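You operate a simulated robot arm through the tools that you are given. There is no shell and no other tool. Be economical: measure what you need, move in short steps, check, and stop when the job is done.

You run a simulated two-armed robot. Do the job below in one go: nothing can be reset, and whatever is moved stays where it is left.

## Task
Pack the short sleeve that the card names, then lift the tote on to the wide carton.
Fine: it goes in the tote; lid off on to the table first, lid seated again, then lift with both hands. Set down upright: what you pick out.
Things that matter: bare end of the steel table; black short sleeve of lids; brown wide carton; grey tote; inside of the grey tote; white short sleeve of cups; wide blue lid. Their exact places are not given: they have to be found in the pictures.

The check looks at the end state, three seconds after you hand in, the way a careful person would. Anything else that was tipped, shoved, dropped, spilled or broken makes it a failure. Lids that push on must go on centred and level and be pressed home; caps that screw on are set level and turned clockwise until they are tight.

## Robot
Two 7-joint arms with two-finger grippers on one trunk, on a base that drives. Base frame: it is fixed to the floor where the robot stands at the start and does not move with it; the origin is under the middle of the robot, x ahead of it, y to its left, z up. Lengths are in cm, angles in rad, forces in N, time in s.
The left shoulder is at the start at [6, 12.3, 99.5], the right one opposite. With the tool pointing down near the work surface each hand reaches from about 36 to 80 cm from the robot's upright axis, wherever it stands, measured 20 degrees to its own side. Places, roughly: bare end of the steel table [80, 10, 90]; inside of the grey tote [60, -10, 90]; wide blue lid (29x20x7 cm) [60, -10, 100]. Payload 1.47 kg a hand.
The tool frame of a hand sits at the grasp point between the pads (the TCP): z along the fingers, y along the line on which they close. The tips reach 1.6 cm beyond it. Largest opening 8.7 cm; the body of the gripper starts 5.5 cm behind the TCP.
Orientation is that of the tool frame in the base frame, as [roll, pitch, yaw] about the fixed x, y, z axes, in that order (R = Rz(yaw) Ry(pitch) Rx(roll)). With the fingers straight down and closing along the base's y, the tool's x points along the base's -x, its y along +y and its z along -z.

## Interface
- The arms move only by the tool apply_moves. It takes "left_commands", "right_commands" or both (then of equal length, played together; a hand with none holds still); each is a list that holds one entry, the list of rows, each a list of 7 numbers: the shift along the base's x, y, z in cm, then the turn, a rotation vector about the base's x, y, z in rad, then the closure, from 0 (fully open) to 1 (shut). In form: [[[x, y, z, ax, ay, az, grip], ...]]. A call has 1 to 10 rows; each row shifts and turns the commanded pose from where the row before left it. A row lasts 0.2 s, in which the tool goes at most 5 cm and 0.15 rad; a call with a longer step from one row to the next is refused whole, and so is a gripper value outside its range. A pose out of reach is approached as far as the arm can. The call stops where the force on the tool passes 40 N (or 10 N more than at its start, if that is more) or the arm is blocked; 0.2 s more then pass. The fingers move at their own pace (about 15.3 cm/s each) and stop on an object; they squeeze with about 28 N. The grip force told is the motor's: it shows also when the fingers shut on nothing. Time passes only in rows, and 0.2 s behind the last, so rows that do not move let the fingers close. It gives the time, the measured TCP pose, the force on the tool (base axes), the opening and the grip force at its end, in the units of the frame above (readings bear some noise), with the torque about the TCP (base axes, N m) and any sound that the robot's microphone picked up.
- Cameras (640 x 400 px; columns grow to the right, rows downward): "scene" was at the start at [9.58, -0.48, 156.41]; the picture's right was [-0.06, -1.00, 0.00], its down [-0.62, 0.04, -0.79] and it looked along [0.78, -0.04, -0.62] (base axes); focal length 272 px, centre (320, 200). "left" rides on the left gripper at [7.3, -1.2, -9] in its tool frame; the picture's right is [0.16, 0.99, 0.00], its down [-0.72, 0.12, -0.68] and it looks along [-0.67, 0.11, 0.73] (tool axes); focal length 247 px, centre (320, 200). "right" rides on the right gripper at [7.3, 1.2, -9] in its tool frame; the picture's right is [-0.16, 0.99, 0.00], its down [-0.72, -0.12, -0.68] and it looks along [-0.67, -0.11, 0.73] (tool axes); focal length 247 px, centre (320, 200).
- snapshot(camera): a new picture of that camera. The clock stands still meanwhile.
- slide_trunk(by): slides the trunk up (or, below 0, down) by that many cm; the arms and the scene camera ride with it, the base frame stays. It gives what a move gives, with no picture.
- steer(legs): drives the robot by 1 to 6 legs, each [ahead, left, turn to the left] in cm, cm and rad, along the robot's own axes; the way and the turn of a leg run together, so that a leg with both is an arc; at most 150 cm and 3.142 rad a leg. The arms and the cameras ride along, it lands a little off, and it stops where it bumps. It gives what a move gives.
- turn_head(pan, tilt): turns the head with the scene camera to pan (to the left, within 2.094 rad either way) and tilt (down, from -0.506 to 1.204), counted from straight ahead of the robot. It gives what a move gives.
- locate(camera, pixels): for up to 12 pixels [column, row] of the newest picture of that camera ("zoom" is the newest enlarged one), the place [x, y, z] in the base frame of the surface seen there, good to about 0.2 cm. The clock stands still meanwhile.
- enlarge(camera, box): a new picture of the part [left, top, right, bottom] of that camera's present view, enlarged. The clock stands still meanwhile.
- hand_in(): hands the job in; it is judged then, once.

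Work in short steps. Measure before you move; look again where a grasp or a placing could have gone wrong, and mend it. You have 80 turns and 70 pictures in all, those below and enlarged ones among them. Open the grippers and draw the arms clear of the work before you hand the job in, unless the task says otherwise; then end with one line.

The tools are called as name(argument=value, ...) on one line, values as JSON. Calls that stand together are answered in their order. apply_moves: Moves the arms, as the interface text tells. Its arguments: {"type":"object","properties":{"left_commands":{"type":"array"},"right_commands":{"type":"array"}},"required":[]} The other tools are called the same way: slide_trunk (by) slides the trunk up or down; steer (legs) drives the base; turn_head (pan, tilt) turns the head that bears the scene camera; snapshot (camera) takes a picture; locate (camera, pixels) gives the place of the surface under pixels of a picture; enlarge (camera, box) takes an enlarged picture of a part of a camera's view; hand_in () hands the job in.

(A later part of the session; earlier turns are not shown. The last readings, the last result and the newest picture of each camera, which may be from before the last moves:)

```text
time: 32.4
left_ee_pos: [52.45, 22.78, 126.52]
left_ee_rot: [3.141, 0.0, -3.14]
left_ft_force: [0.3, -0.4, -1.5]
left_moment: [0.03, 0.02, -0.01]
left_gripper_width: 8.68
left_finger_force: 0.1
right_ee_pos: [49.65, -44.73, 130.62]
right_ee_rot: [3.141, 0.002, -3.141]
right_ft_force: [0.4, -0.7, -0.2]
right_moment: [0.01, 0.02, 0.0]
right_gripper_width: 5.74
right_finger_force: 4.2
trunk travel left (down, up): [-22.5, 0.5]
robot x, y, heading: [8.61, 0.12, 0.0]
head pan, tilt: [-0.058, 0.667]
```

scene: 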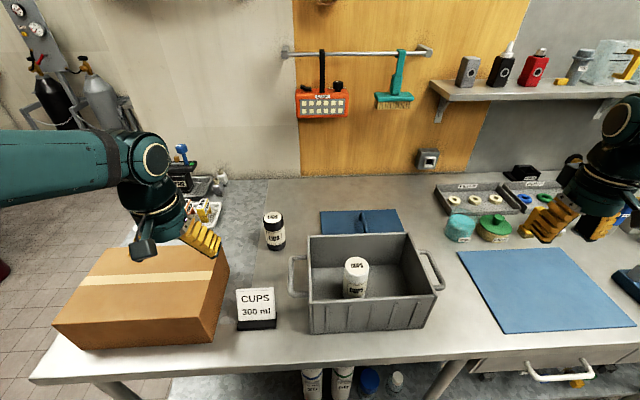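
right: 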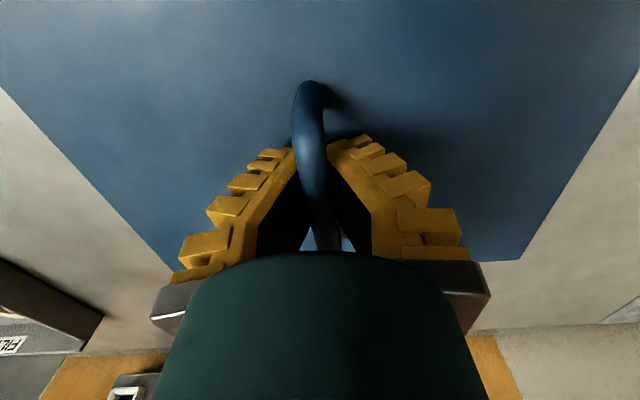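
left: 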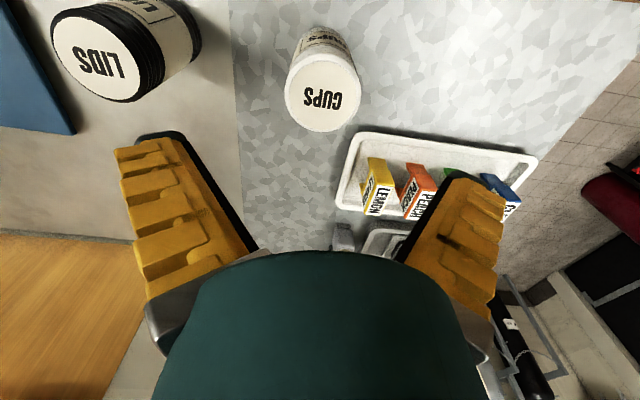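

I move the right hand over the lid bar.

apply_moves(right_commands=[[[3.3, 2.63, -2, 0, 0, 0, 0.4], [3.3, 2.63, -2, 0, 0, 0, 0.4], [3.3, 2.63, -2, 0, 0, 0, 0.4], [3.3, 2.63, -2, 0, 0, 0, 0.4], [3.3, 2.63, -2, 0, 0, 0, 0.4], [3.3, 2.63, -2, 0, 0, 0, 0.4], [3.3, 2.63, -2, 0, 0, 0, 0.4], [3.3, 2.63, -2, 0, 0, 0, 0.4], [3.3, 2.63, -2, 0, 0, 0, 0.4], [3.3, 2.63, -2, 0, 0, 0, 0.4]]])

apply_moves(right_commands=[[[0, 0, -4, 0, 0, 0, 0.4], [0, 0, -2.5, 0, 0, 0, 0.4], [0, 0, 0, 0, 0, 0, 0.4]]])

snapshot(camera="right")

```text
time: 34.6
left_ee_pos: [52.51, 22.81, 126.45]
left_ee_rot: [-3.141, -0.003, -3.141]
left_ft_force: [-0.1, 0.2, 0.3]
left_moment: [-0.03, 0.03, 0.0]
left_gripper_width: 8.71
left_finger_force: 0.1
right_ee_pos: [82.74, -18.24, 110.71]
right_ee_rot: [3.142, -0.001, 3.141]
right_ft_force: [1.0, -0.6, -0.1]
right_moment: [0.0, 0.03, -0.03]
right_gripper_width: 5.73
right_finger_force: 3.7
trunk travel left (down, up): [-22.5, 0.5]
robot x, y, heading: [8.85, 0.23, -0.001]
head pan, tilt: [-0.058, 0.667]
```

```text
time: 35.4
left_ee_pos: [52.39, 22.85, 126.6]
left_ee_rot: [-3.141, -0.001, 3.141]
left_ft_force: [1.3, 0.3, 0.3]
left_moment: [-0.02, 0.01, 0.02]
left_gripper_width: 8.7
left_finger_force: 0.1
right_ee_pos: [82.63, -18.37, 104.31]
right_ee_rot: [-3.141, -0.001, 3.141]
right_ft_force: [-0.5, -0.5, 0.7]
right_moment: [0.01, 0.04, -0.02]
right_gripper_width: 5.72
right_finger_force: 3.9
trunk travel left (down, up): [-22.5, 0.5]
robot x, y, heading: [8.72, 0.03, 0.004]
head pan, tilt: [-0.058, 0.667]
```

```text
44 pictures are left
```

right: 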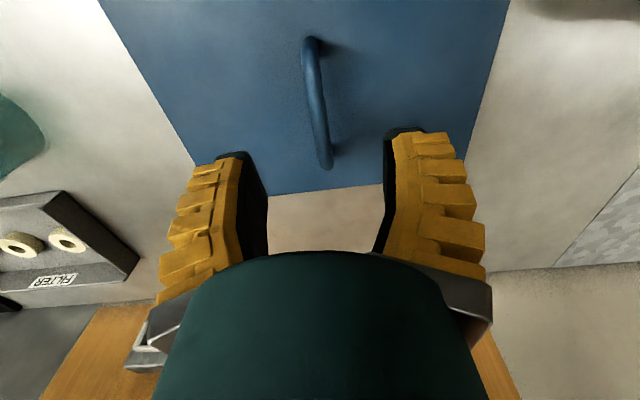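

I measure the bar ends and lid edges from the wrist picture.

locate(camera="right", pixels=[[311, 42], [325, 163], [316, 100], [155, 100], [480, 100], [270, 190], [370, 183], [122, 40], [500, 40]])

```text
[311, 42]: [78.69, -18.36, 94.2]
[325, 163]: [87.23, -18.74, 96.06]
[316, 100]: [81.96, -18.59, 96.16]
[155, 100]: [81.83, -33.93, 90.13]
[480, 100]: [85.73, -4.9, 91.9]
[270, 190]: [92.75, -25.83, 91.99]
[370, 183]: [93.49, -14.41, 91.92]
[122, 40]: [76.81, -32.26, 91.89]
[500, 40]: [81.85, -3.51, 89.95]
```

Bar is centred; descend 8.7 to z 95.6 and close.

apply_moves(right_commands=[[[0, -0.1, -4, 0, 0, 0, 0.4], [0, 0, -3, 0, 0, 0, 0.4], [0, 0, -1.7, 0, 0, 0, 0.4], [0, 0, 0, 0, 0, 0, 0.7], [0, 0, 0, 0, 0, 0, 1], [0, 0, 0, 0, 0, 0, 1], [0, 0, 0, 0, 0, 0, 1]]])

```text
time: 37.0
left_ee_pos: [52.36, 22.68, 126.53]
left_ee_rot: [3.141, -0.001, -3.14]
left_ft_force: [0.0, 0.3, 1.0]
left_moment: [0.02, -0.02, 0.0]
left_gripper_width: 8.7
left_finger_force: 0.0
right_ee_pos: [82.68, -18.57, 95.7]
right_ee_rot: [-3.141, 0.001, 3.141]
right_ft_force: [0.7, -0.3, 2.2]
right_moment: [0.02, -0.06, -0.08]
right_gripper_width: 0.67
right_finger_force: 28.1
trunk travel left (down, up): [-22.5, 0.5]
robot x, y, heading: [8.78, -0.11, -0.0]
head pan, tilt: [-0.058, 0.667]
```

Gripped at 0.67. Lift straight up ~18 cm and look.

apply_moves(right_commands=[[[0, 0, 1, 0, 0, 0, 1], [0, 0, 2.5, 0, 0, 0, 1], [0, 0, 3.5, 0, 0, 0, 1], [0, 0, 4, 0, 0, 0, 1], [0, 0, 4, 0, 0, 0, 1], [0, 0, 3, 0, 0, 0, 1], [0, 0, 0, 0, 0, 0, 1]]])

snapshot(camera="scene")

```text
time: 38.6
left_ee_pos: [52.4, 22.72, 126.51]
left_ee_rot: [-3.141, -0.001, 3.141]
left_ft_force: [-0.2, -0.3, -0.3]
left_moment: [0.01, -0.01, -0.02]
left_gripper_width: 8.73
left_finger_force: 0.1
right_ee_pos: [82.9, -18.47, 113.66]
right_ee_rot: [3.141, 0.001, 3.14]
right_ft_force: [-1.0, -0.7, -2.2]
right_moment: [-0.01, 0.0, 0.04]
right_gripper_width: 0.58
right_finger_force: 28.4
trunk travel left (down, up): [-22.5, 0.5]
robot x, y, heading: [8.85, 0.04, -0.002]
head pan, tilt: [-0.058, 0.667]
```

```text
43 pictures are left
```

scene: 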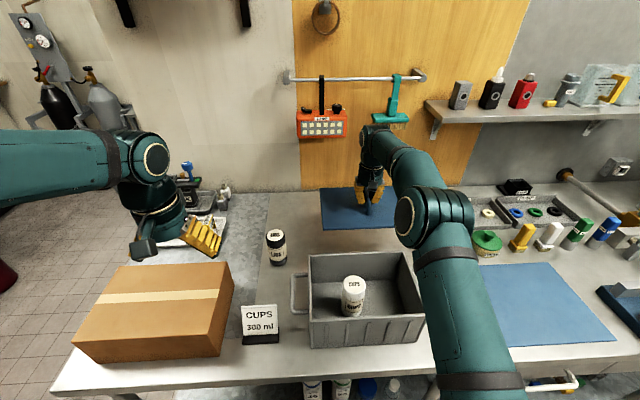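

Lid is up. Carry it back over the tote: shift (-23.6,+4.8).

apply_moves(right_commands=[[[-3.6, 0.8, 0.5, 0, 0, 0, 1], [-4, 0.8, 0, 0, 0, 0, 1], [-4, 0.8, 0, 0, 0, 0, 1], [-4, 0.8, 0, 0, 0, 0, 1], [-4, 0.8, 0, 0, 0, 0, 1], [-3.8, 0.8, 0, 0, 0, 0, 1], [0, 0, 0, 0, 0, 0, 1]]])

enlarge(camera="scene", box=[280, 180, 460, 360])

```text
time: 40.2
left_ee_pos: [52.43, 22.86, 126.47]
left_ee_rot: [-3.141, 0.0, 3.141]
left_ft_force: [0.5, 0.4, -0.8]
left_moment: [-0.02, -0.01, -0.02]
left_gripper_width: 8.71
left_finger_force: 0.1
right_ee_pos: [59.29, -13.85, 114.1]
right_ee_rot: [3.141, 0.0, 3.14]
right_ft_force: [0.1, 0.2, -2.4]
right_moment: [-0.01, 0.05, 0.0]
right_gripper_width: 0.6
right_finger_force: 27.8
trunk travel left (down, up): [-22.5, 0.5]
robot x, y, heading: [8.69, -0.08, 0.001]
head pan, tilt: [-0.058, 0.667]
```

```text
2.22 times, centred on (370, 270) of scene
```

zoom: 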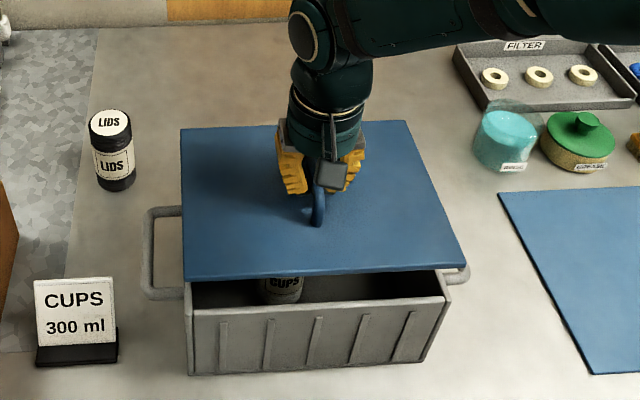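

Measure lid corners over the tote to check pose and tilt.

locate(camera="zoom", pixels=[[184, 132], [404, 125], [462, 262], [188, 274], [320, 266], [230, 132], [183, 200], [432, 200], [250, 200], [390, 220], [193, 308], [443, 298]])

```text
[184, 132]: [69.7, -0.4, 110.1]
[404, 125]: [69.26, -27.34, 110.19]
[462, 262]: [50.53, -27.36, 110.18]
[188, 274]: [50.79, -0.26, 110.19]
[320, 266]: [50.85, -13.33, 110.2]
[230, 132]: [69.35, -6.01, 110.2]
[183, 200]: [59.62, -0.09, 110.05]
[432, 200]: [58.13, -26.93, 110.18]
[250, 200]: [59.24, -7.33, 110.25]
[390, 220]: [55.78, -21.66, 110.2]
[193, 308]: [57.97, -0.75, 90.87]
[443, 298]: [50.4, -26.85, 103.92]
```

Lid is level. It sits about 0.25 cm too far in +x versus its original seat; I correct and lower to just above the rim.

apply_moves(right_commands=[[[-0.25, 0, -2, 0, 0, 0, 1], [0, 0, -1.6, 0, 0, 0, 1], [0, 0, -0.4, 0, 0, 0, 1], [0, 0, 0, 0, 0, 0, 1]]])

enlarge(camera="scene", box=[285, 220, 445, 350])

```text
time: 41.2
left_ee_pos: [52.31, 22.73, 126.56]
left_ee_rot: [3.141, -0.001, -3.141]
left_ft_force: [0.1, 0.1, 0.6]
left_moment: [-0.01, -0.03, -0.02]
left_gripper_width: 8.69
left_finger_force: 0.0
right_ee_pos: [59.03, -13.84, 110.08]
right_ee_rot: [-3.141, -0.001, -3.141]
right_ft_force: [0.1, 0.4, -1.9]
right_moment: [-0.05, 0.01, 0.04]
right_gripper_width: 0.6
right_finger_force: 28.0
trunk travel left (down, up): [-22.5, 0.5]
robot x, y, heading: [8.9, -0.21, 0.0]
head pan, tilt: [-0.058, 0.667]
```

```text
3.08 times, centred on (365, 285) of scene
```

zoom: 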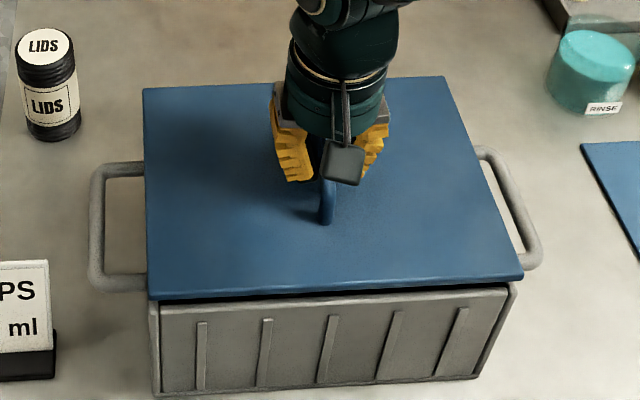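

Compare lid edges and tote edges.

locate(camera="zoom", pixels=[[146, 92], [442, 80], [521, 271], [151, 291], [300, 282], [300, 286], [161, 340], [152, 330], [478, 360], [512, 300], [146, 200], [485, 180]])

```text
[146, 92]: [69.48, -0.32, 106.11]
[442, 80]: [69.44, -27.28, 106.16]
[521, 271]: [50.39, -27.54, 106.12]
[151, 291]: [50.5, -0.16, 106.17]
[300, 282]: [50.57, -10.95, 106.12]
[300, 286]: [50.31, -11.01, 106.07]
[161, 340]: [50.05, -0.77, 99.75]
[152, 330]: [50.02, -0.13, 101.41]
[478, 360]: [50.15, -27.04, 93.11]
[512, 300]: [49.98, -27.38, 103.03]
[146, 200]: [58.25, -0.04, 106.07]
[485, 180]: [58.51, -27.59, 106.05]
```

Lid is within ~0.1 cm of its seat. Shift -0.1 in x and lower slowly.

apply_moves(right_commands=[[[-0.1, 0.05, -0.4, 0, 0, 0, 1], [0, 0, -0.3, 0, 0, 0, 1], [0, 0, -0.2, 0, 0, 0, 1], [0, 0, -0.2, 0, 0, 0, 1], [0, 0, 0, 0, 0, 0, 1]]])

enlarge(camera="scene", box=[285, 220, 445, 350])

locate(camera="zoom", pixels=[[150, 100], [438, 90], [510, 270], [160, 288], [300, 282], [200, 200], [460, 200]])

```text
time: 42.4
left_ee_pos: [52.35, 22.75, 126.62]
left_ee_rot: [-3.141, -0.001, -3.141]
left_ft_force: [0.0, 0.6, 1.0]
left_moment: [0.01, 0.01, 0.01]
left_gripper_width: 8.67
left_finger_force: 0.1
right_ee_pos: [58.99, -13.65, 108.94]
right_ee_rot: [3.14, -0.001, 3.141]
right_ft_force: [-0.4, 0.4, -2.5]
right_moment: [0.01, 0.04, 0.03]
right_gripper_width: 0.6
right_finger_force: 27.6
trunk travel left (down, up): [-22.5, 0.5]
robot x, y, heading: [8.83, 0.1, -0.001]
head pan, tilt: [-0.058, 0.667]
```

```text
3.08 times, centred on (365, 285) of scene
```

zoom: 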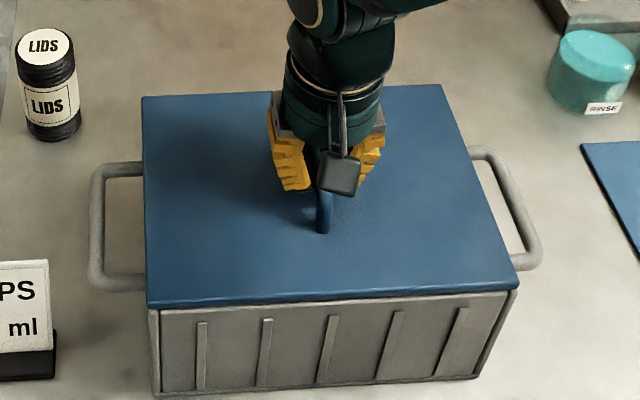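

```text
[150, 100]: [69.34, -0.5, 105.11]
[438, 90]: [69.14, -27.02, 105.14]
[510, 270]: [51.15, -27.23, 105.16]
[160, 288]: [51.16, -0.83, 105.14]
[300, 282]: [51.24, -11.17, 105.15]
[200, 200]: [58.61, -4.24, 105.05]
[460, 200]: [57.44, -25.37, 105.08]
```

Lid top is 105.1 all round, nearly home (105.0). Press down gently.

apply_moves(right_commands=[[[0, 0, -0.2, 0, 0, 0, 1], [0, 0, -0.2, 0, 0, 0, 1], [0, 0, 0, 0, 0, 0, 1]]])

```text
time: 43.2
left_ee_pos: [52.29, 22.83, 126.54]
left_ee_rot: [-3.141, 0.0, -3.141]
left_ft_force: [-0.7, 0.5, -0.2]
left_moment: [0.01, -0.02, 0.0]
left_gripper_width: 8.73
left_finger_force: 0.0
right_ee_pos: [59.01, -13.6, 108.49]
right_ee_rot: [-3.141, 0.001, -3.141]
right_ft_force: [0.3, -0.1, 2.9]
right_moment: [0.0, -0.06, -0.02]
right_gripper_width: 0.81
right_finger_force: 27.3
trunk travel left (down, up): [-22.5, 0.5]
robot x, y, heading: [8.85, 0.1, 0.001]
head pan, tilt: [-0.058, 0.667]
```

Contact made, pads slide on the bar. Open, rise, and check the lid's height.

apply_moves(right_commands=[[[0, 0, 0, 0, 0, 0, 0.6], [0, 0, 0, 0, 0, 0, 0.4], [0, 0, 2, 0, 0, 0, 0.4], [0, 0, 4, 0, 0, 0, 0.4], [0, 0, 4, 0, 0, 0, 0.4], [0, -4, 1, 0, 0, 0, 0.4], [0, -4.5, 0, 0, 0, 0, 0.4], [0, -4.5, 0, 0, 0, 0, 0.4], [0, -4.5, 0, 0, 0, 0, 0.4]]])

enlarge(camera="scene", box=[285, 220, 445, 350])

locate(camera="zoom", pixels=[[150, 105], [438, 92], [500, 270], [160, 288], [300, 282], [200, 200], [95, 225], [122, 170], [123, 285], [520, 225], [490, 155], [530, 255]])

```text
time: 45.2
left_ee_pos: [52.35, 22.72, 126.58]
left_ee_rot: [3.141, -0.002, -3.14]
left_ft_force: [0.0, 0.1, 0.0]
left_moment: [0.02, -0.03, -0.01]
left_gripper_width: 8.71
left_finger_force: 0.0
right_ee_pos: [58.91, -31.34, 119.65]
right_ee_rot: [3.141, -0.001, -3.142]
right_ft_force: [-0.5, -0.2, -0.1]
right_moment: [0.02, 0.01, 0.06]
right_gripper_width: 5.73
right_finger_force: 3.6
trunk travel left (down, up): [-22.5, 0.5]
robot x, y, heading: [8.72, -0.1, -0.004]
head pan, tilt: [-0.058, 0.667]
```

```text
3.08 times, centred on (365, 285) of scene
```

zoom: 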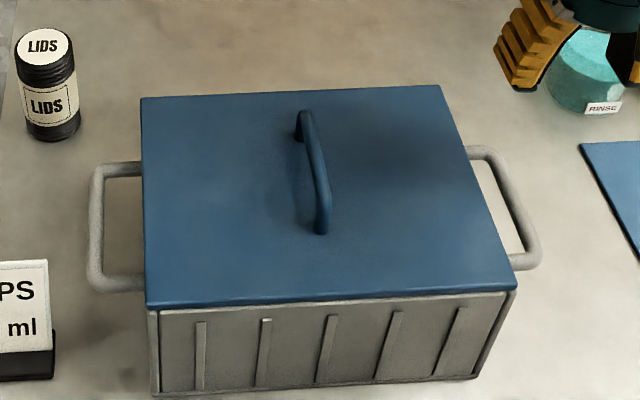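

```text
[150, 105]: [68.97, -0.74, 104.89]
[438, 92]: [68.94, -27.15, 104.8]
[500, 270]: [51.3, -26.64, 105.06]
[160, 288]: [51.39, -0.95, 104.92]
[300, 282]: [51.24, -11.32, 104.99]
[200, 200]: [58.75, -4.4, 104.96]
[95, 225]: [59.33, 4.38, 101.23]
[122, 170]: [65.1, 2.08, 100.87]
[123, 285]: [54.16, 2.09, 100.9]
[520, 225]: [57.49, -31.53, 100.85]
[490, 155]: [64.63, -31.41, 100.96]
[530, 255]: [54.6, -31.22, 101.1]
```

Lid is back at its original height and place. I drive 12 cm left so that both tote start and carton are within reach of both arms.

steer(legs=[[0, 12, 0]])

snapshot(camera="scene")

```text
time: 47.0
left_ee_pos: [52.41, 35.04, 126.56]
left_ee_rot: [-3.141, 0.002, 3.142]
left_ft_force: [-0.5, -0.6, -0.2]
left_moment: [-0.04, -0.02, -0.02]
left_gripper_width: 8.71
left_finger_force: 0.1
right_ee_pos: [58.91, -19.06, 119.7]
right_ee_rot: [-3.141, 0.0, -3.14]
right_ft_force: [0.6, 1.1, -0.6]
right_moment: [-0.02, -0.03, -0.01]
right_gripper_width: 5.73
right_finger_force: 3.4
trunk travel left (down, up): [-22.5, 0.5]
robot x, y, heading: [9.03, 12.17, -0.003]
head pan, tilt: [-0.058, 0.667]
```

```text
38 pictures are left
```

scene: 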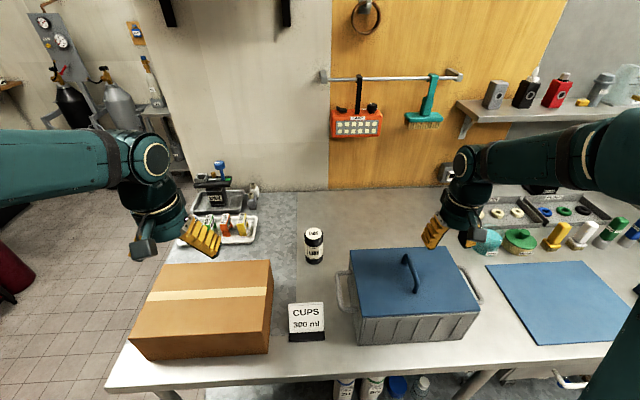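

Now I locate the carton's corners, the side handles and the card.

locate(camera="scene", pixels=[[167, 264], [271, 262], [268, 330], [133, 334], [200, 300], [341, 292], [342, 306], [340, 280], [475, 280], [480, 297], [305, 308], [322, 306]])

enlarge(camera="scene", box=[320, 235, 490, 350])

locate(camera="zoom", pixels=[[70, 190], [72, 215], [70, 165], [590, 215], [575, 170], [570, 130], [580, 190], [110, 55], [380, 40], [310, 40], [350, 140]])

```text
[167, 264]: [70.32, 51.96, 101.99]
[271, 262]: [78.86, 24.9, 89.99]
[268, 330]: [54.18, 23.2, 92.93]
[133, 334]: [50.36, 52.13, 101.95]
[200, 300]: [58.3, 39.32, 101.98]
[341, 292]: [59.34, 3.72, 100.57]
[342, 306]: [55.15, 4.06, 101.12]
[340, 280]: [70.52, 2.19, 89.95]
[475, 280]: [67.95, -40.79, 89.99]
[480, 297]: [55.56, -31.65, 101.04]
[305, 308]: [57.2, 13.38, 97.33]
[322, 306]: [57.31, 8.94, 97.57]
```

```text
3.48 times, centred on (405, 292) of scene
```

zoom: 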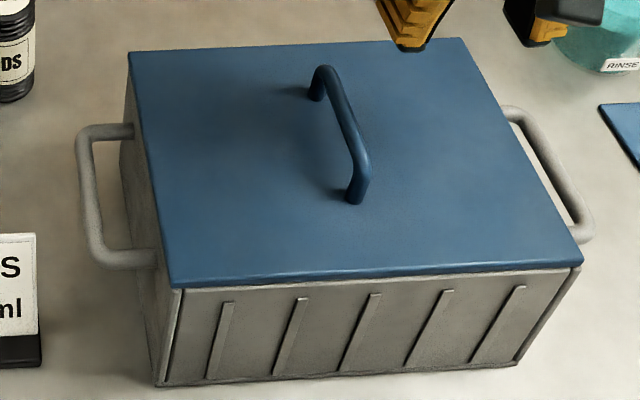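

```text
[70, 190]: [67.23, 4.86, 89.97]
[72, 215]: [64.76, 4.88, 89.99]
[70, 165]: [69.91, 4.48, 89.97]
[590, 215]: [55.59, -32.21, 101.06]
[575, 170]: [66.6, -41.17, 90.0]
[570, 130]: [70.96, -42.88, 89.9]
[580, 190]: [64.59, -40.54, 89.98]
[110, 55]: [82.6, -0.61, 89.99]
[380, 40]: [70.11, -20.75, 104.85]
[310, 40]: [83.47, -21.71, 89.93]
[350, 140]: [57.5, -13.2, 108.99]
```

Carton centre ≈(60.2,37.7), top 102. Both hands go above the side handles (left y 4.3, right y -31.7) at z≈112.

apply_moves(left_commands=[[[0.9, -3.85, -1.8, 0, 0, 0, 0.55], [0.9, -3.85, -1.8, 0, 0, 0, 0.55], [0.9, -3.85, -1.8, 0, 0, 0, 0.55], [0.9, -3.85, -1.8, 0, 0, 0, 0.55], [0.9, -3.85, -1.8, 0, 0, 0, 0.55], [0.9, -3.85, -1.8, 0, 0, 0, 0.55], [0.9, -3.85, -1.8, 0, 0, 0, 0.55], [1, -3.8, -2, 0, 0, 0, 0.55], [0, 0, 0, 0, 0, 0, 0.55]]], right_commands=[[[0.1, -1.58, -0.96, 0, 0, 0, 0.55], [0.1, -1.58, -0.96, 0, 0, 0, 0.55], [0.1, -1.58, -0.96, 0, 0, 0, 0.55], [0.1, -1.58, -0.96, 0, 0, 0, 0.55], [0.1, -1.58, -0.96, 0, 0, 0, 0.55], [0.1, -1.58, -0.96, 0, 0, 0, 0.55], [0.1, -1.58, -0.96, 0, 0, 0, 0.55], [0.1, -1.54, -0.98, 0, 0, 0, 0.55], [0, 0, 0, 0, 0, 0, 0.55]]])

snapshot(camera="left")

snapshot(camera="right")

```text
time: 49.0
left_ee_pos: [59.52, 4.17, 111.73]
left_ee_rot: [-3.14, 0.0, -3.142]
left_ft_force: [-0.1, -0.5, 0.2]
left_moment: [-0.07, 0.01, 0.0]
left_gripper_width: 4.49
left_finger_force: 4.3
right_ee_pos: [59.61, -31.66, 112.31]
right_ee_rot: [-3.14, 0.001, -3.141]
right_ft_force: [0.2, 0.5, -0.4]
right_moment: [-0.03, 0.01, 0.01]
right_gripper_width: 4.49
right_finger_force: 4.4
trunk travel left (down, up): [-22.5, 0.5]
robot x, y, heading: [8.55, 12.09, -0.002]
head pan, tilt: [-0.058, 0.667]
```

```text
36 pictures are left
```

left: 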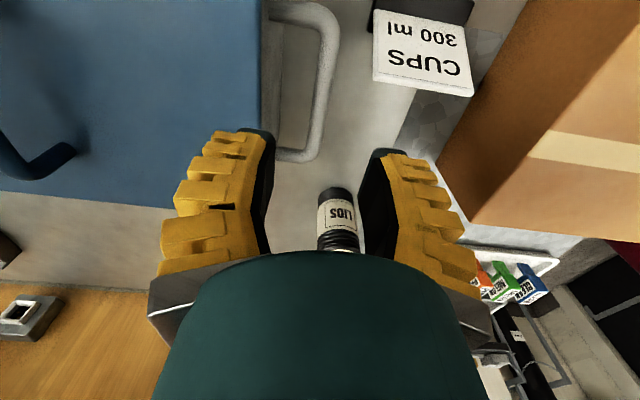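

```text
35 pictures are left
```

right: 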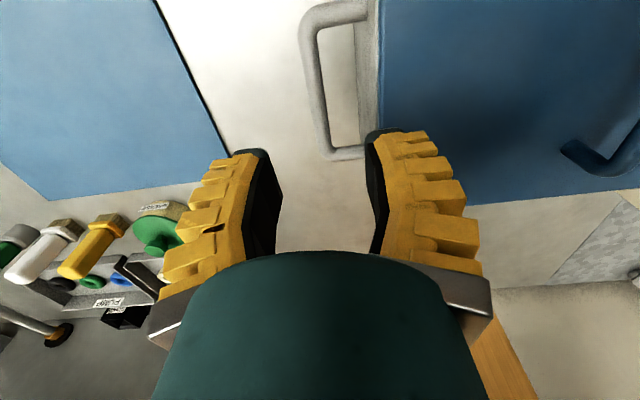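

I locate both handle bars in the wrist pictures.

locate(camera="left", pixels=[[325, 60], [317, 110], [310, 145], [322, 90], [282, 155], [330, 30], [400, 80], [260, 150]])

locate(camera="right", pixels=[[310, 60], [317, 100], [323, 140], [352, 153], [345, 12], [308, 40]])

```text
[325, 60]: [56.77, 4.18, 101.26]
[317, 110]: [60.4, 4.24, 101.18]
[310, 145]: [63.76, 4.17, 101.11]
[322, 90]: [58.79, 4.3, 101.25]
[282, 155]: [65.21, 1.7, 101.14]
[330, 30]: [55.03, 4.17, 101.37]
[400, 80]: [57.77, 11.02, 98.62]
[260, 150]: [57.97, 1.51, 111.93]
```

```text
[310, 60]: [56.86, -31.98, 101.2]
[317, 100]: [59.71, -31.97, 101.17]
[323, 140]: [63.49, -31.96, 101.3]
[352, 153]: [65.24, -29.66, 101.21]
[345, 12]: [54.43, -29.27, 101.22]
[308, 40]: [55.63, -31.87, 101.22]
```

Bars at y 4.2 and -31.85, top 101.2. Both descend to z≈100.4 and close.

apply_moves(left_commands=[[[0.2, 0, -3.5, 0, 0, 0, 0.55], [0, 0, -3.5, 0, 0, 0, 0.55], [0, 0, -2.5, 0, 0, 0, 0.55], [0, 0, -1.8, 0, 0, 0, 0.55], [0, 0, 0, 0, 0, 0, 0.55], [0, 0, 0, 0, 0, 0, 0.8], [0, 0, 0, 0, 0, 0, 1], [0, 0, 0, 0, 0, 0, 1], [0, 0, 0, 0, 0, 0, 1]]], right_commands=[[[0.1, -0.15, -3.5, 0, 0, 0, 0.55], [0, 0, -3.5, 0, 0, 0, 0.55], [0, 0, -3, 0, 0, 0, 0.55], [0, 0, -1.9, 0, 0, 0, 0.55], [0, 0, 0, 0, 0, 0, 0.55], [0, 0, 0, 0, 0, 0, 0.8], [0, 0, 0, 0, 0, 0, 1], [0, 0, 0, 0, 0, 0, 1], [0, 0, 0, 0, 0, 0, 1]]])

snapshot(camera="scene")

```text
time: 49.6
left_ee_pos: [59.95, 4.22, 105.89]
left_ee_rot: [-3.137, 0.011, -3.141]
left_ft_force: [-4.3, 6.2, 15.9]
left_moment: [-0.61, 0.2, -0.28]
left_gripper_width: 4.29
left_finger_force: 3.3
right_ee_pos: [59.49, -32.09, 105.84]
right_ee_rot: [-3.135, 0.008, 3.141]
right_ft_force: [-3.4, -1.8, 12.1]
right_moment: [0.45, 0.11, 0.18]
right_gripper_width: 4.47
right_finger_force: 5.4
trunk travel left (down, up): [-22.5, 0.5]
robot x, y, heading: [8.77, 12.33, 0.002]
head pan, tilt: [-0.058, 0.667]
stopped in row 3 (left hand): the force on the tool passed its limit at 68 N (the readings are from after the stop); the commanded pose is now the measured one
```

```text
34 pictures are left
```

scene: 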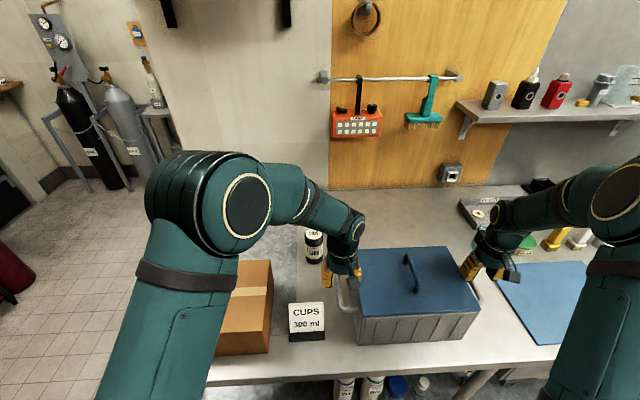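

Both inner fingers touched the lid edges (tips at 104.3). I raise both hands, narrow the opening, and inspect the lid.

apply_moves(left_commands=[[[0, 0, 2, 0, 0, 0, 0.55], [0, 0, 2.5, 0, 0, 0, 0.72], [0, 0, 0, 0, 0, 0, 0.72], [0, 0, 0, 0, 0, 0, 0.72]]], right_commands=[[[0, 0, 2, 0, 0, 0, 0.55], [0, 0, 2.5, 0, 0, 0, 0.72], [0, 0, 0, 0, 0, 0, 0.72], [0, 0, 0, 0, 0, 0, 0.72]]])

enlarge(camera="scene", box=[320, 235, 500, 350])

snapshot(camera="left")

snapshot(camera="right")

```text
time: 50.6
left_ee_pos: [60.09, 4.2, 110.03]
left_ee_rot: [-3.135, 0.009, -3.141]
left_ft_force: [0.4, -0.2, -0.1]
left_moment: [-0.01, 0.01, -0.01]
left_gripper_width: 3.05
left_finger_force: 4.8
right_ee_pos: [59.53, -32.11, 109.97]
right_ee_rot: [-3.137, 0.007, 3.138]
right_ft_force: [0.2, -0.3, 0.3]
right_moment: [0.01, 0.0, 0.01]
right_gripper_width: 3.05
right_finger_force: 4.6
trunk travel left (down, up): [-22.5, 0.5]
robot x, y, heading: [8.7, 12.03, 0.005]
head pan, tilt: [-0.058, 0.667]
```

```text
3.48 times, centred on (410, 292) of scene
```

zoom: 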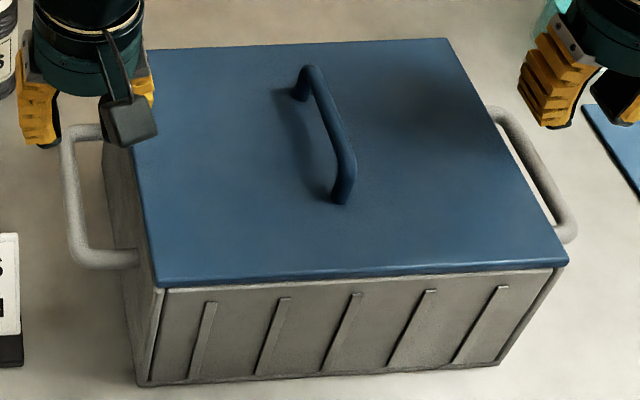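

```text
32 pictures are left
```

left: 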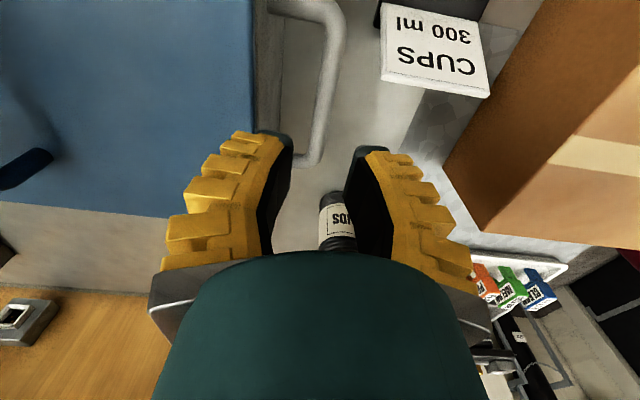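

```text
31 pictures are left
```

right: 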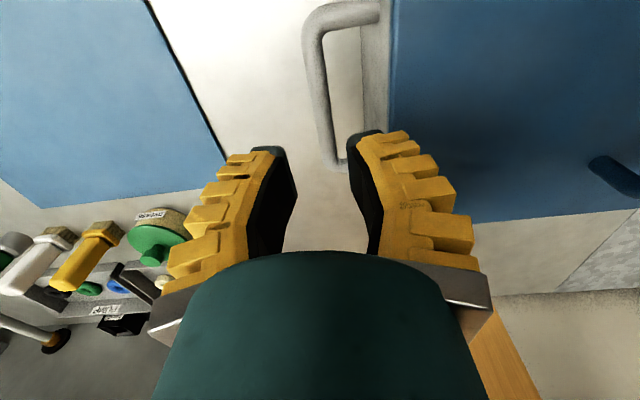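

I measure the finger outlines and lid edges to see the true clearance.

locate(camera="left", pixels=[[237, 135], [286, 137], [205, 165], [187, 195], [168, 230], [290, 160], [250, 100], [245, 180], [325, 100], [270, 137]])

locate(camera="zoom", pixels=[[150, 60], [440, 45], [560, 258], [165, 280], [136, 160], [505, 150], [300, 268], [250, 150], [420, 150], [152, 230]])

locate(camera="right", pixels=[[405, 135], [355, 137], [435, 162], [455, 190], [470, 230], [318, 100], [390, 100], [395, 190]])

```text
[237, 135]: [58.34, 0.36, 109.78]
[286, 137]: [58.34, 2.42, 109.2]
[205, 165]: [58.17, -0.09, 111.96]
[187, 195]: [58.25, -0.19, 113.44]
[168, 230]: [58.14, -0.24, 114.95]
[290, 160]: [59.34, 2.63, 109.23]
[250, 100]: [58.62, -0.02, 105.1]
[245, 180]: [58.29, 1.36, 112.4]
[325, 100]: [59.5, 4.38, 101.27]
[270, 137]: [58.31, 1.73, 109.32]
```

```text
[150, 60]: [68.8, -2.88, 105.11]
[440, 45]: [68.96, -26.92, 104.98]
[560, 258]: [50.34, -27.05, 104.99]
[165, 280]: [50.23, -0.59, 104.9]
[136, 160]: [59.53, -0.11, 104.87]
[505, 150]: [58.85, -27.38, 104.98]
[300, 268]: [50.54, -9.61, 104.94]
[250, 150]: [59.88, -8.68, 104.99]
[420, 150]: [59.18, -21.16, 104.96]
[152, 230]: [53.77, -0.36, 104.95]
```

```text
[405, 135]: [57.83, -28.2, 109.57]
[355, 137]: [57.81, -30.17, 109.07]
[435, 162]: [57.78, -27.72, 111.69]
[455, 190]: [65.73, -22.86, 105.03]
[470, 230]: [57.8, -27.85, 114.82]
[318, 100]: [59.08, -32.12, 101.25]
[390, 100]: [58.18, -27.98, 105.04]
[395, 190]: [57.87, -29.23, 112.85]
```

The fingers are ~2.9 cm thick above the pads, so they need to lean outward. I tilt each hand 0.25 rad outward about x, set opening ~2.6, and look before descending.

apply_moves(left_commands=[[[-0.2, 0.05, 0, -0.13, 0, 0, 0.77], [-0.1, 0.05, 0, -0.13, 0, 0, 0.77], [0, 0, -2, 0, 0, 0, 0.77], [0, 0, 0, 0, 0, 0, 0.77]]], right_commands=[[[0.1, 0.05, 0, 0.13, 0, 0, 0.77], [0.1, 0.05, 0, 0.13, 0, 0, 0.77], [0, 0, -2, 0, 0, 0, 0.77], [0, 0, 0, 0, 0, 0, 0.77]]])

snapshot(camera="left")

snapshot(camera="right")

```text
time: 51.6
left_ee_pos: [59.71, 4.35, 108.06]
left_ee_rot: [-2.877, 0.007, -3.137]
left_ft_force: [0.5, -0.2, -0.3]
left_moment: [-0.01, -0.02, 0.0]
left_gripper_width: 2.65
left_finger_force: 4.7
right_ee_pos: [59.85, -31.84, 108.2]
right_ee_rot: [2.886, 0.004, 3.139]
right_ft_force: [-0.2, -0.4, -0.1]
right_moment: [0.03, -0.01, 0.01]
right_gripper_width: 2.64
right_finger_force: 5.0
trunk travel left (down, up): [-22.5, 0.5]
robot x, y, heading: [9.01, 11.87, 0.002]
head pan, tilt: [-0.058, 0.667]
```

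```text
30 pictures are left
```

left: 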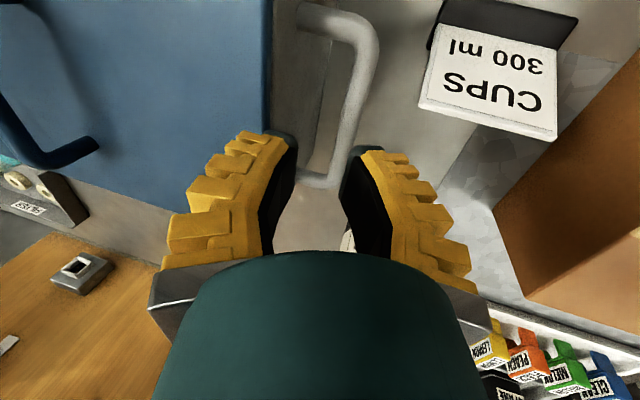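

```text
29 pictures are left
```

right: 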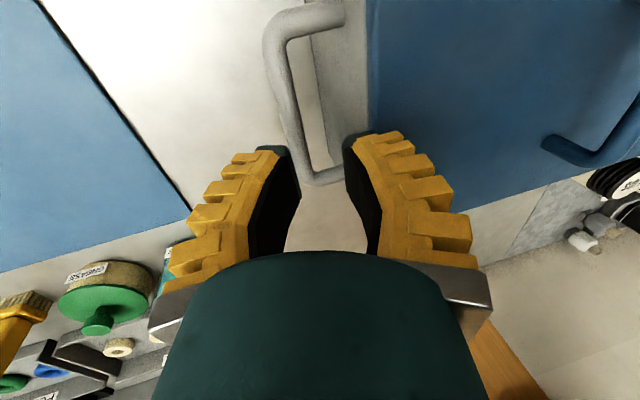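

Tilt is right: the tote wall is visible past the inner finger. I descend 4.5 slowly and check forces.

apply_moves(left_commands=[[[0, 0, -1.5, 0, 0, 0, 0.77], [0, 0, -1.5, 0, 0, 0, 0.77], [0, 0, -1.5, 0, 0, 0, 0.77], [0, 0, 0, 0, 0, 0, 0.77]]], right_commands=[[[0, -0.05, -1.5, 0, 0, 0, 0.77], [0, -0.05, -1.5, 0, 0, 0, 0.77], [0, 0, -1.5, 0, 0, 0, 0.77], [0, 0, 0, 0, 0, 0, 0.77]]])

snapshot(camera="left")

snapshot(camera="right")

```text
time: 52.6
left_ee_pos: [59.71, 4.44, 103.61]
left_ee_rot: [-2.875, 0.007, -3.139]
left_ft_force: [1.1, 0.5, -0.8]
left_moment: [0.01, 0.01, -0.01]
left_gripper_width: 2.64
left_finger_force: 5.3
right_ee_pos: [60.01, -32.06, 103.57]
right_ee_rot: [2.887, 0.005, 3.137]
right_ft_force: [0.1, 0.3, -0.5]
right_moment: [-0.02, -0.04, 0.03]
right_gripper_width: 2.67
right_finger_force: 4.8
trunk travel left (down, up): [-22.5, 0.5]
robot x, y, heading: [8.93, 11.96, -0.0]
head pan, tilt: [-0.058, 0.667]
```

```text
28 pictures are left
```

left: 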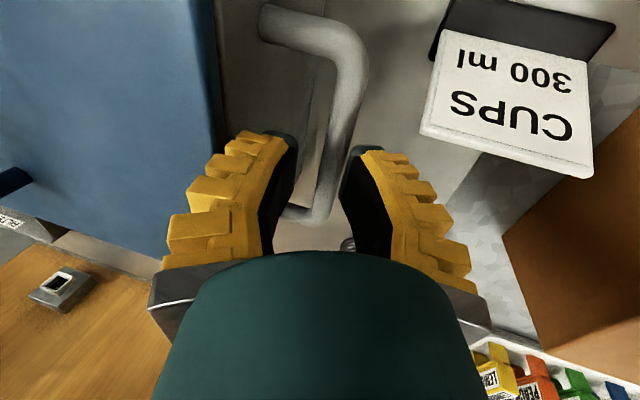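

```text
27 pictures are left
```

right: 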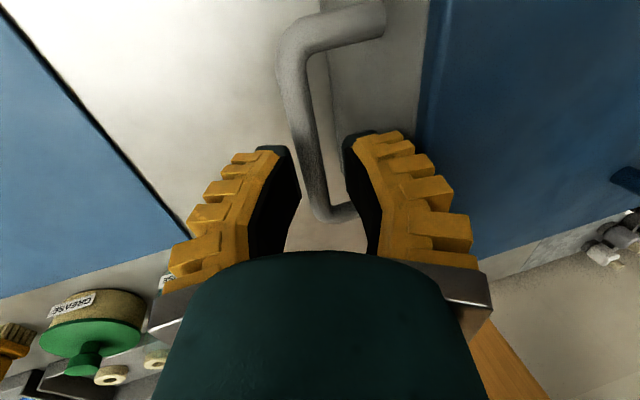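

No contact, bars between the fingers in both. Descend 3.2 more and close.

apply_moves(left_commands=[[[0, -0.05, -1.2, 0, 0, 0, 0.77], [0, -0.05, -1.2, 0, 0, 0, 0.77], [0, 0, -0.8, 0, 0, 0, 0.77], [0, 0, 0, 0, 0, 0, 0.77], [0, 0, 0, 0, 0, 0, 0.9], [0, 0, 0, 0, 0, 0, 1], [0, 0, 0, 0, 0, 0, 1], [0, 0, 0, 0, 0, 0, 1]]], right_commands=[[[0, 0.05, -1.2, 0, 0, 0, 0.77], [0, 0, -1.2, 0, 0, 0, 0.77], [0, 0, -0.8, 0, 0, 0, 0.77], [0, 0, 0, 0, 0, 0, 0.77], [0, 0, 0, 0, 0, 0, 0.9], [0, 0, 0, 0, 0, 0, 1], [0, 0, 0, 0, 0, 0, 1], [0, 0, 0, 0, 0, 0, 1]]])

snapshot(camera="scene")

```text
time: 54.4
left_ee_pos: [59.78, 4.21, 100.46]
left_ee_rot: [-2.877, 0.009, -3.138]
left_ft_force: [1.6, -5.3, -1.0]
left_moment: [-0.03, 0.06, 0.15]
left_gripper_width: 0.93
left_finger_force: 28.1
right_ee_pos: [59.78, -32.01, 100.45]
right_ee_rot: [2.886, 0.005, 3.139]
right_ft_force: [0.1, 7.9, 0.1]
right_moment: [0.0, 0.08, -0.15]
right_gripper_width: 0.87
right_finger_force: 27.9
trunk travel left (down, up): [-22.5, 0.5]
robot x, y, heading: [9.02, 12.13, 0.0]
head pan, tilt: [-0.058, 0.667]
```

```text
26 pictures are left
```

scene: 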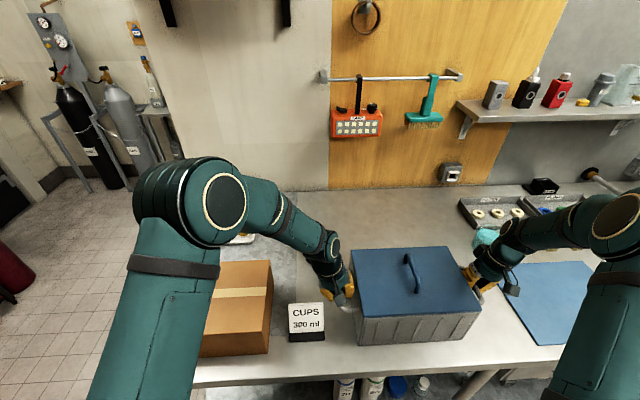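

Both bars gripped. Lift slowly by 2 cm and read the loads.

apply_moves(left_commands=[[[0, 0, 0.3, 0, 0, 0, 1], [0, 0, 0.5, 0, 0, 0, 1], [0, 0, 0.6, 0, 0, 0, 1], [0, 0, 0.6, 0, 0, 0, 1], [0, 0, 0, 0, 0, 0, 1]]], right_commands=[[[0, 0, 0.3, 0, 0, 0, 1], [0, 0, 0.5, 0, 0, 0, 1], [0, 0, 0.6, 0, 0, 0, 1], [0, 0, 0.6, 0, 0, 0, 1], [0, 0, 0, 0, 0, 0, 1]]])

enlarge(camera="scene", box=[320, 225, 510, 360])

locate(camera="zoom", pixels=[[140, 90], [420, 80], [500, 240], [160, 270], [300, 180]])

```text
time: 55.6
left_ee_pos: [59.9, 4.06, 102.34]
left_ee_rot: [-2.878, 0.008, -3.136]
left_ft_force: [-0.1, -8.5, -4.1]
left_moment: [-0.04, 0.1, 0.06]
left_gripper_width: 0.68
left_finger_force: 27.8
right_ee_pos: [59.92, -32.09, 102.26]
right_ee_rot: [2.886, 0.004, 3.141]
right_ft_force: [-0.4, 7.7, -4.6]
right_moment: [0.0, -0.08, -0.21]
right_gripper_width: 0.75
right_finger_force: 28.0
trunk travel left (down, up): [-22.5, 0.5]
robot x, y, heading: [8.96, 12.27, 0.001]
head pan, tilt: [-0.058, 0.667]
```

```text
2.96 times, centred on (415, 292) of scene
```

zoom: 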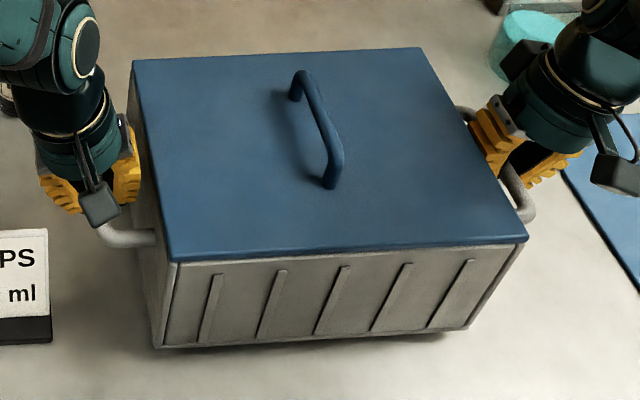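

```text
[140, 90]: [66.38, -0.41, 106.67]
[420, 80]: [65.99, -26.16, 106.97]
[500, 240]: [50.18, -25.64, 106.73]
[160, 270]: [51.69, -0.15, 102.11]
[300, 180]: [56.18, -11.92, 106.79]
```

Lifted level (lid top 106.8), loads ~4 N each, no slip. Continue up 12.4 cm gently.

apply_moves(left_commands=[[[0, 0, 1, 0, 0, 0, 1], [0, 0, 1.3, 0, 0, 0, 1], [0, 0, 1.3, 0, 0, 0, 1], [0, 0, 1.3, 0, 0, 0, 1], [0, 0, 1.3, 0, 0, 0, 1], [0, 0, 1.3, 0, 0, 0, 1], [0, 0, 1.3, 0, 0, 0, 1], [0, 0, 1.3, 0, 0, 0, 1], [0, 0, 1.3, 0, 0, 0, 1], [0, 0, 1, 0, 0, 0, 1]]], right_commands=[[[0, 0, 1, 0, 0, 0, 1], [0, 0, 1.3, 0, 0, 0, 1], [0, 0, 1.3, 0, 0, 0, 1], [0, 0, 1.3, 0, 0, 0, 1], [0, 0, 1.3, 0, 0, 0, 1], [0, 0, 1.3, 0, 0, 0, 1], [0, 0, 1.3, 0, 0, 0, 1], [0, 0, 1.3, 0, 0, 0, 1], [0, 0, 1.3, 0, 0, 0, 1], [0, 0, 1, 0, 0, 0, 1]]])

snapshot(camera="scene")

locate(camera="scene", pixels=[[360, 240], [440, 235], [470, 290], [375, 300], [410, 275], [380, 255]])

```text
time: 57.8
left_ee_pos: [59.8, 4.1, 114.84]
left_ee_rot: [-2.878, 0.008, -3.138]
left_ft_force: [0.8, -9.9, -3.8]
left_moment: [-0.02, -0.17, 0.28]
left_gripper_width: 0.68
left_finger_force: 27.9
right_ee_pos: [59.98, -32.25, 114.78]
right_ee_rot: [2.886, 0.005, 3.138]
right_ft_force: [-0.8, 10.4, -4.5]
right_moment: [-0.01, 0.19, -0.04]
right_gripper_width: 0.77
right_finger_force: 28.1
trunk travel left (down, up): [-22.5, 0.5]
robot x, y, heading: [8.89, 12.18, 0.005]
head pan, tilt: [-0.058, 0.667]
```

```text
24 pictures are left
```

scene: 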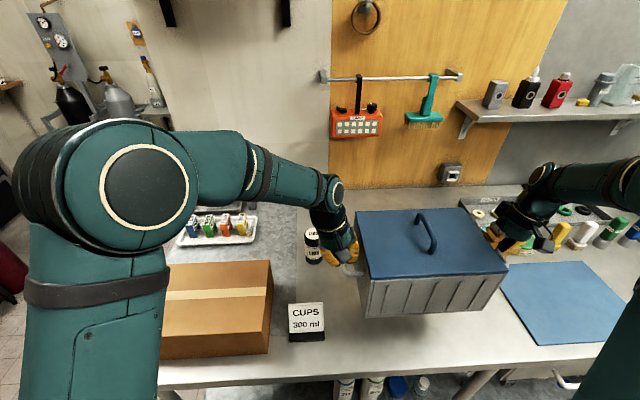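

```text
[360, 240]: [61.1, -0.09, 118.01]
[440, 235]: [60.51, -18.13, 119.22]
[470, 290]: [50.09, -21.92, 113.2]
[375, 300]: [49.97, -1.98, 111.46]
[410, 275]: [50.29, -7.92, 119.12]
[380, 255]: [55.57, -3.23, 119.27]
```

Tote is level, bottom ~104.2. I move both hands together toward the carton, first 1 cm up, easing the 10 N tension slightly.

apply_moves(left_commands=[[[0, 0.9, 1, 0, 0, 0, 1], [0, 2, 0.3, 0, 0, 0, 1], [0, 3, 0, 0, 0, 0, 1], [0, 3.5, 0, 0, 0, 0, 1], [0, 3.5, 0, 0, 0, 0, 1], [0, 3.5, 0, 0, 0, 0, 1], [0, 3.5, 0, 0, 0, 0, 1], [0, 3, 0, 0, 0, 0, 1], [0, 2, 0, 0, 0, 0, 1], [0, 1, 0, 0, 0, 0, 1]]], right_commands=[[[0, 1.1, 1, 0, 0, 0, 1], [0, 2, 0.3, 0, 0, 0, 1], [0, 3, 0, 0, 0, 0, 1], [0, 3.5, 0, 0, 0, 0, 1], [0, 3.5, 0, 0, 0, 0, 1], [0, 3.5, 0, 0, 0, 0, 1], [0, 3.5, 0, 0, 0, 0, 1], [0, 3, 0, 0, 0, 0, 1], [0, 2, 0, 0, 0, 0, 1], [0, 1, 0, 0, 0, 0, 1]]])

snapshot(camera="scene")

```text
time: 60.0
left_ee_pos: [59.82, 29.98, 115.86]
left_ee_rot: [-2.876, 0.005, -3.14]
left_ft_force: [0.4, 3.0, -6.1]
left_moment: [-0.04, -0.01, 0.18]
left_gripper_width: 0.82
left_finger_force: 28.1
right_ee_pos: [60.01, -5.93, 116.02]
right_ee_rot: [2.887, 0.004, 3.14]
right_ft_force: [-1.0, -2.1, -4.4]
right_moment: [0.05, 0.08, -0.01]
right_gripper_width: 0.6
right_finger_force: 27.9
trunk travel left (down, up): [-22.5, 0.5]
robot x, y, heading: [9.2, 12.3, -0.001]
head pan, tilt: [-0.058, 0.667]
```

```text
23 pictures are left
```

scene: 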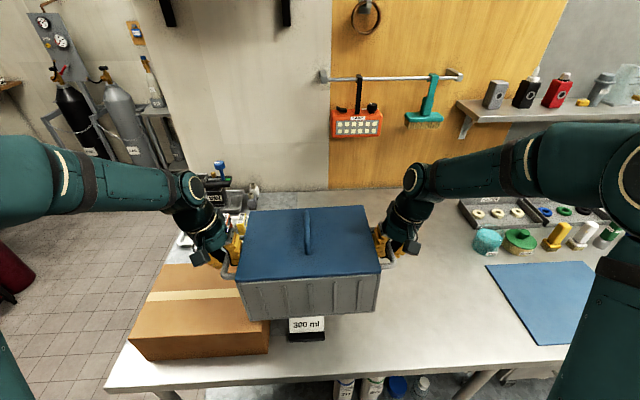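

Still level. Continue +25.5 in y, +0.4 in x.

apply_moves(left_commands=[[[0, 1.2, 0, 0, 0, 0, 1], [0, 2.5, 0, 0, 0, 0, 1], [0.1, 3.4, 0, 0, 0, 0, 1], [0.1, 3.5, 0, 0, 0, 0, 1], [0.1, 3.5, 0, 0, 0, 0, 1], [0.1, 3.4, 0, 0, 0, 0, 1], [0, 3, 0, 0, 0, 0, 1], [0, 2.5, 0, 0, 0, 0, 1], [0, 1.5, 0, 0, 0, 0, 1], [0, 1, 0, 0, 0, 0, 1]]], right_commands=[[[0, 1.2, 0, 0, 0, 0, 1], [0, 2.5, 0, 0, 0, 0, 1], [0.1, 3.4, 0, 0, 0, 0, 1], [0.1, 3.5, 0, 0, 0, 0, 1], [0.1, 3.5, 0, 0, 0, 0, 1], [0.1, 3.4, 0, 0, 0, 0, 1], [0, 3, 0, 0, 0, 0, 1], [0, 2.5, 0, 0, 0, 0, 1], [0, 1.5, 0, 0, 0, 0, 1], [0, 1, 0, 0, 0, 0, 1]]])

snapshot(camera="scene")

```text
time: 62.2
left_ee_pos: [60.27, 55.64, 116.12]
left_ee_rot: [-2.876, 0.007, -3.137]
left_ft_force: [0.3, -16.3, -4.6]
left_moment: [-0.09, 0.05, 0.14]
left_gripper_width: 0.64
left_finger_force: 27.4
right_ee_pos: [60.15, 19.53, 116.1]
right_ee_rot: [2.887, 0.005, 3.141]
right_ft_force: [-0.1, 16.7, -5.0]
right_moment: [-0.15, 0.01, -0.02]
right_gripper_width: 0.59
right_finger_force: 27.9
trunk travel left (down, up): [-22.5, 0.5]
robot x, y, heading: [9.14, 11.98, 0.002]
head pan, tilt: [-0.058, 0.667]
```

```text
22 pictures are left
```

scene: 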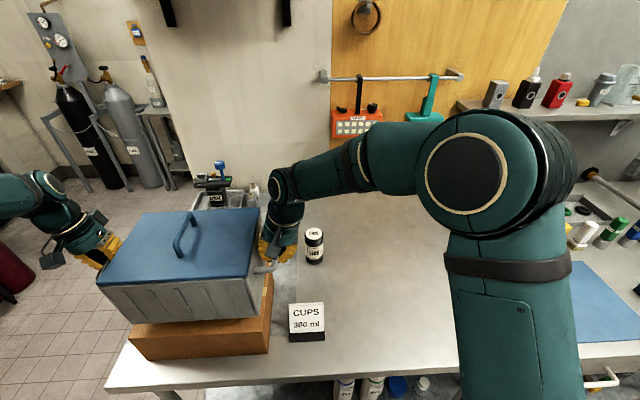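

locate(camera="scene", pixels=[[140, 215], [257, 210], [246, 274], [102, 280], [180, 272], [120, 315], [250, 305], [145, 345], [265, 340], [135, 352], [268, 300], [200, 345]])

```text
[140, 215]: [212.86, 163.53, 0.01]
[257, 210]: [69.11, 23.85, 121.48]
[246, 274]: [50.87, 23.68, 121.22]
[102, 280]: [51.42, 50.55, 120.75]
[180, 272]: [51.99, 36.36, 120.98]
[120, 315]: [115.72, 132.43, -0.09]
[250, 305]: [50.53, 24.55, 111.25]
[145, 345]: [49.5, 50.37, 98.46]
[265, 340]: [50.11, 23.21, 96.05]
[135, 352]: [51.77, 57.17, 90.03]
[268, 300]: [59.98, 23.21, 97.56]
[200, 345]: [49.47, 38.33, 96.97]
```

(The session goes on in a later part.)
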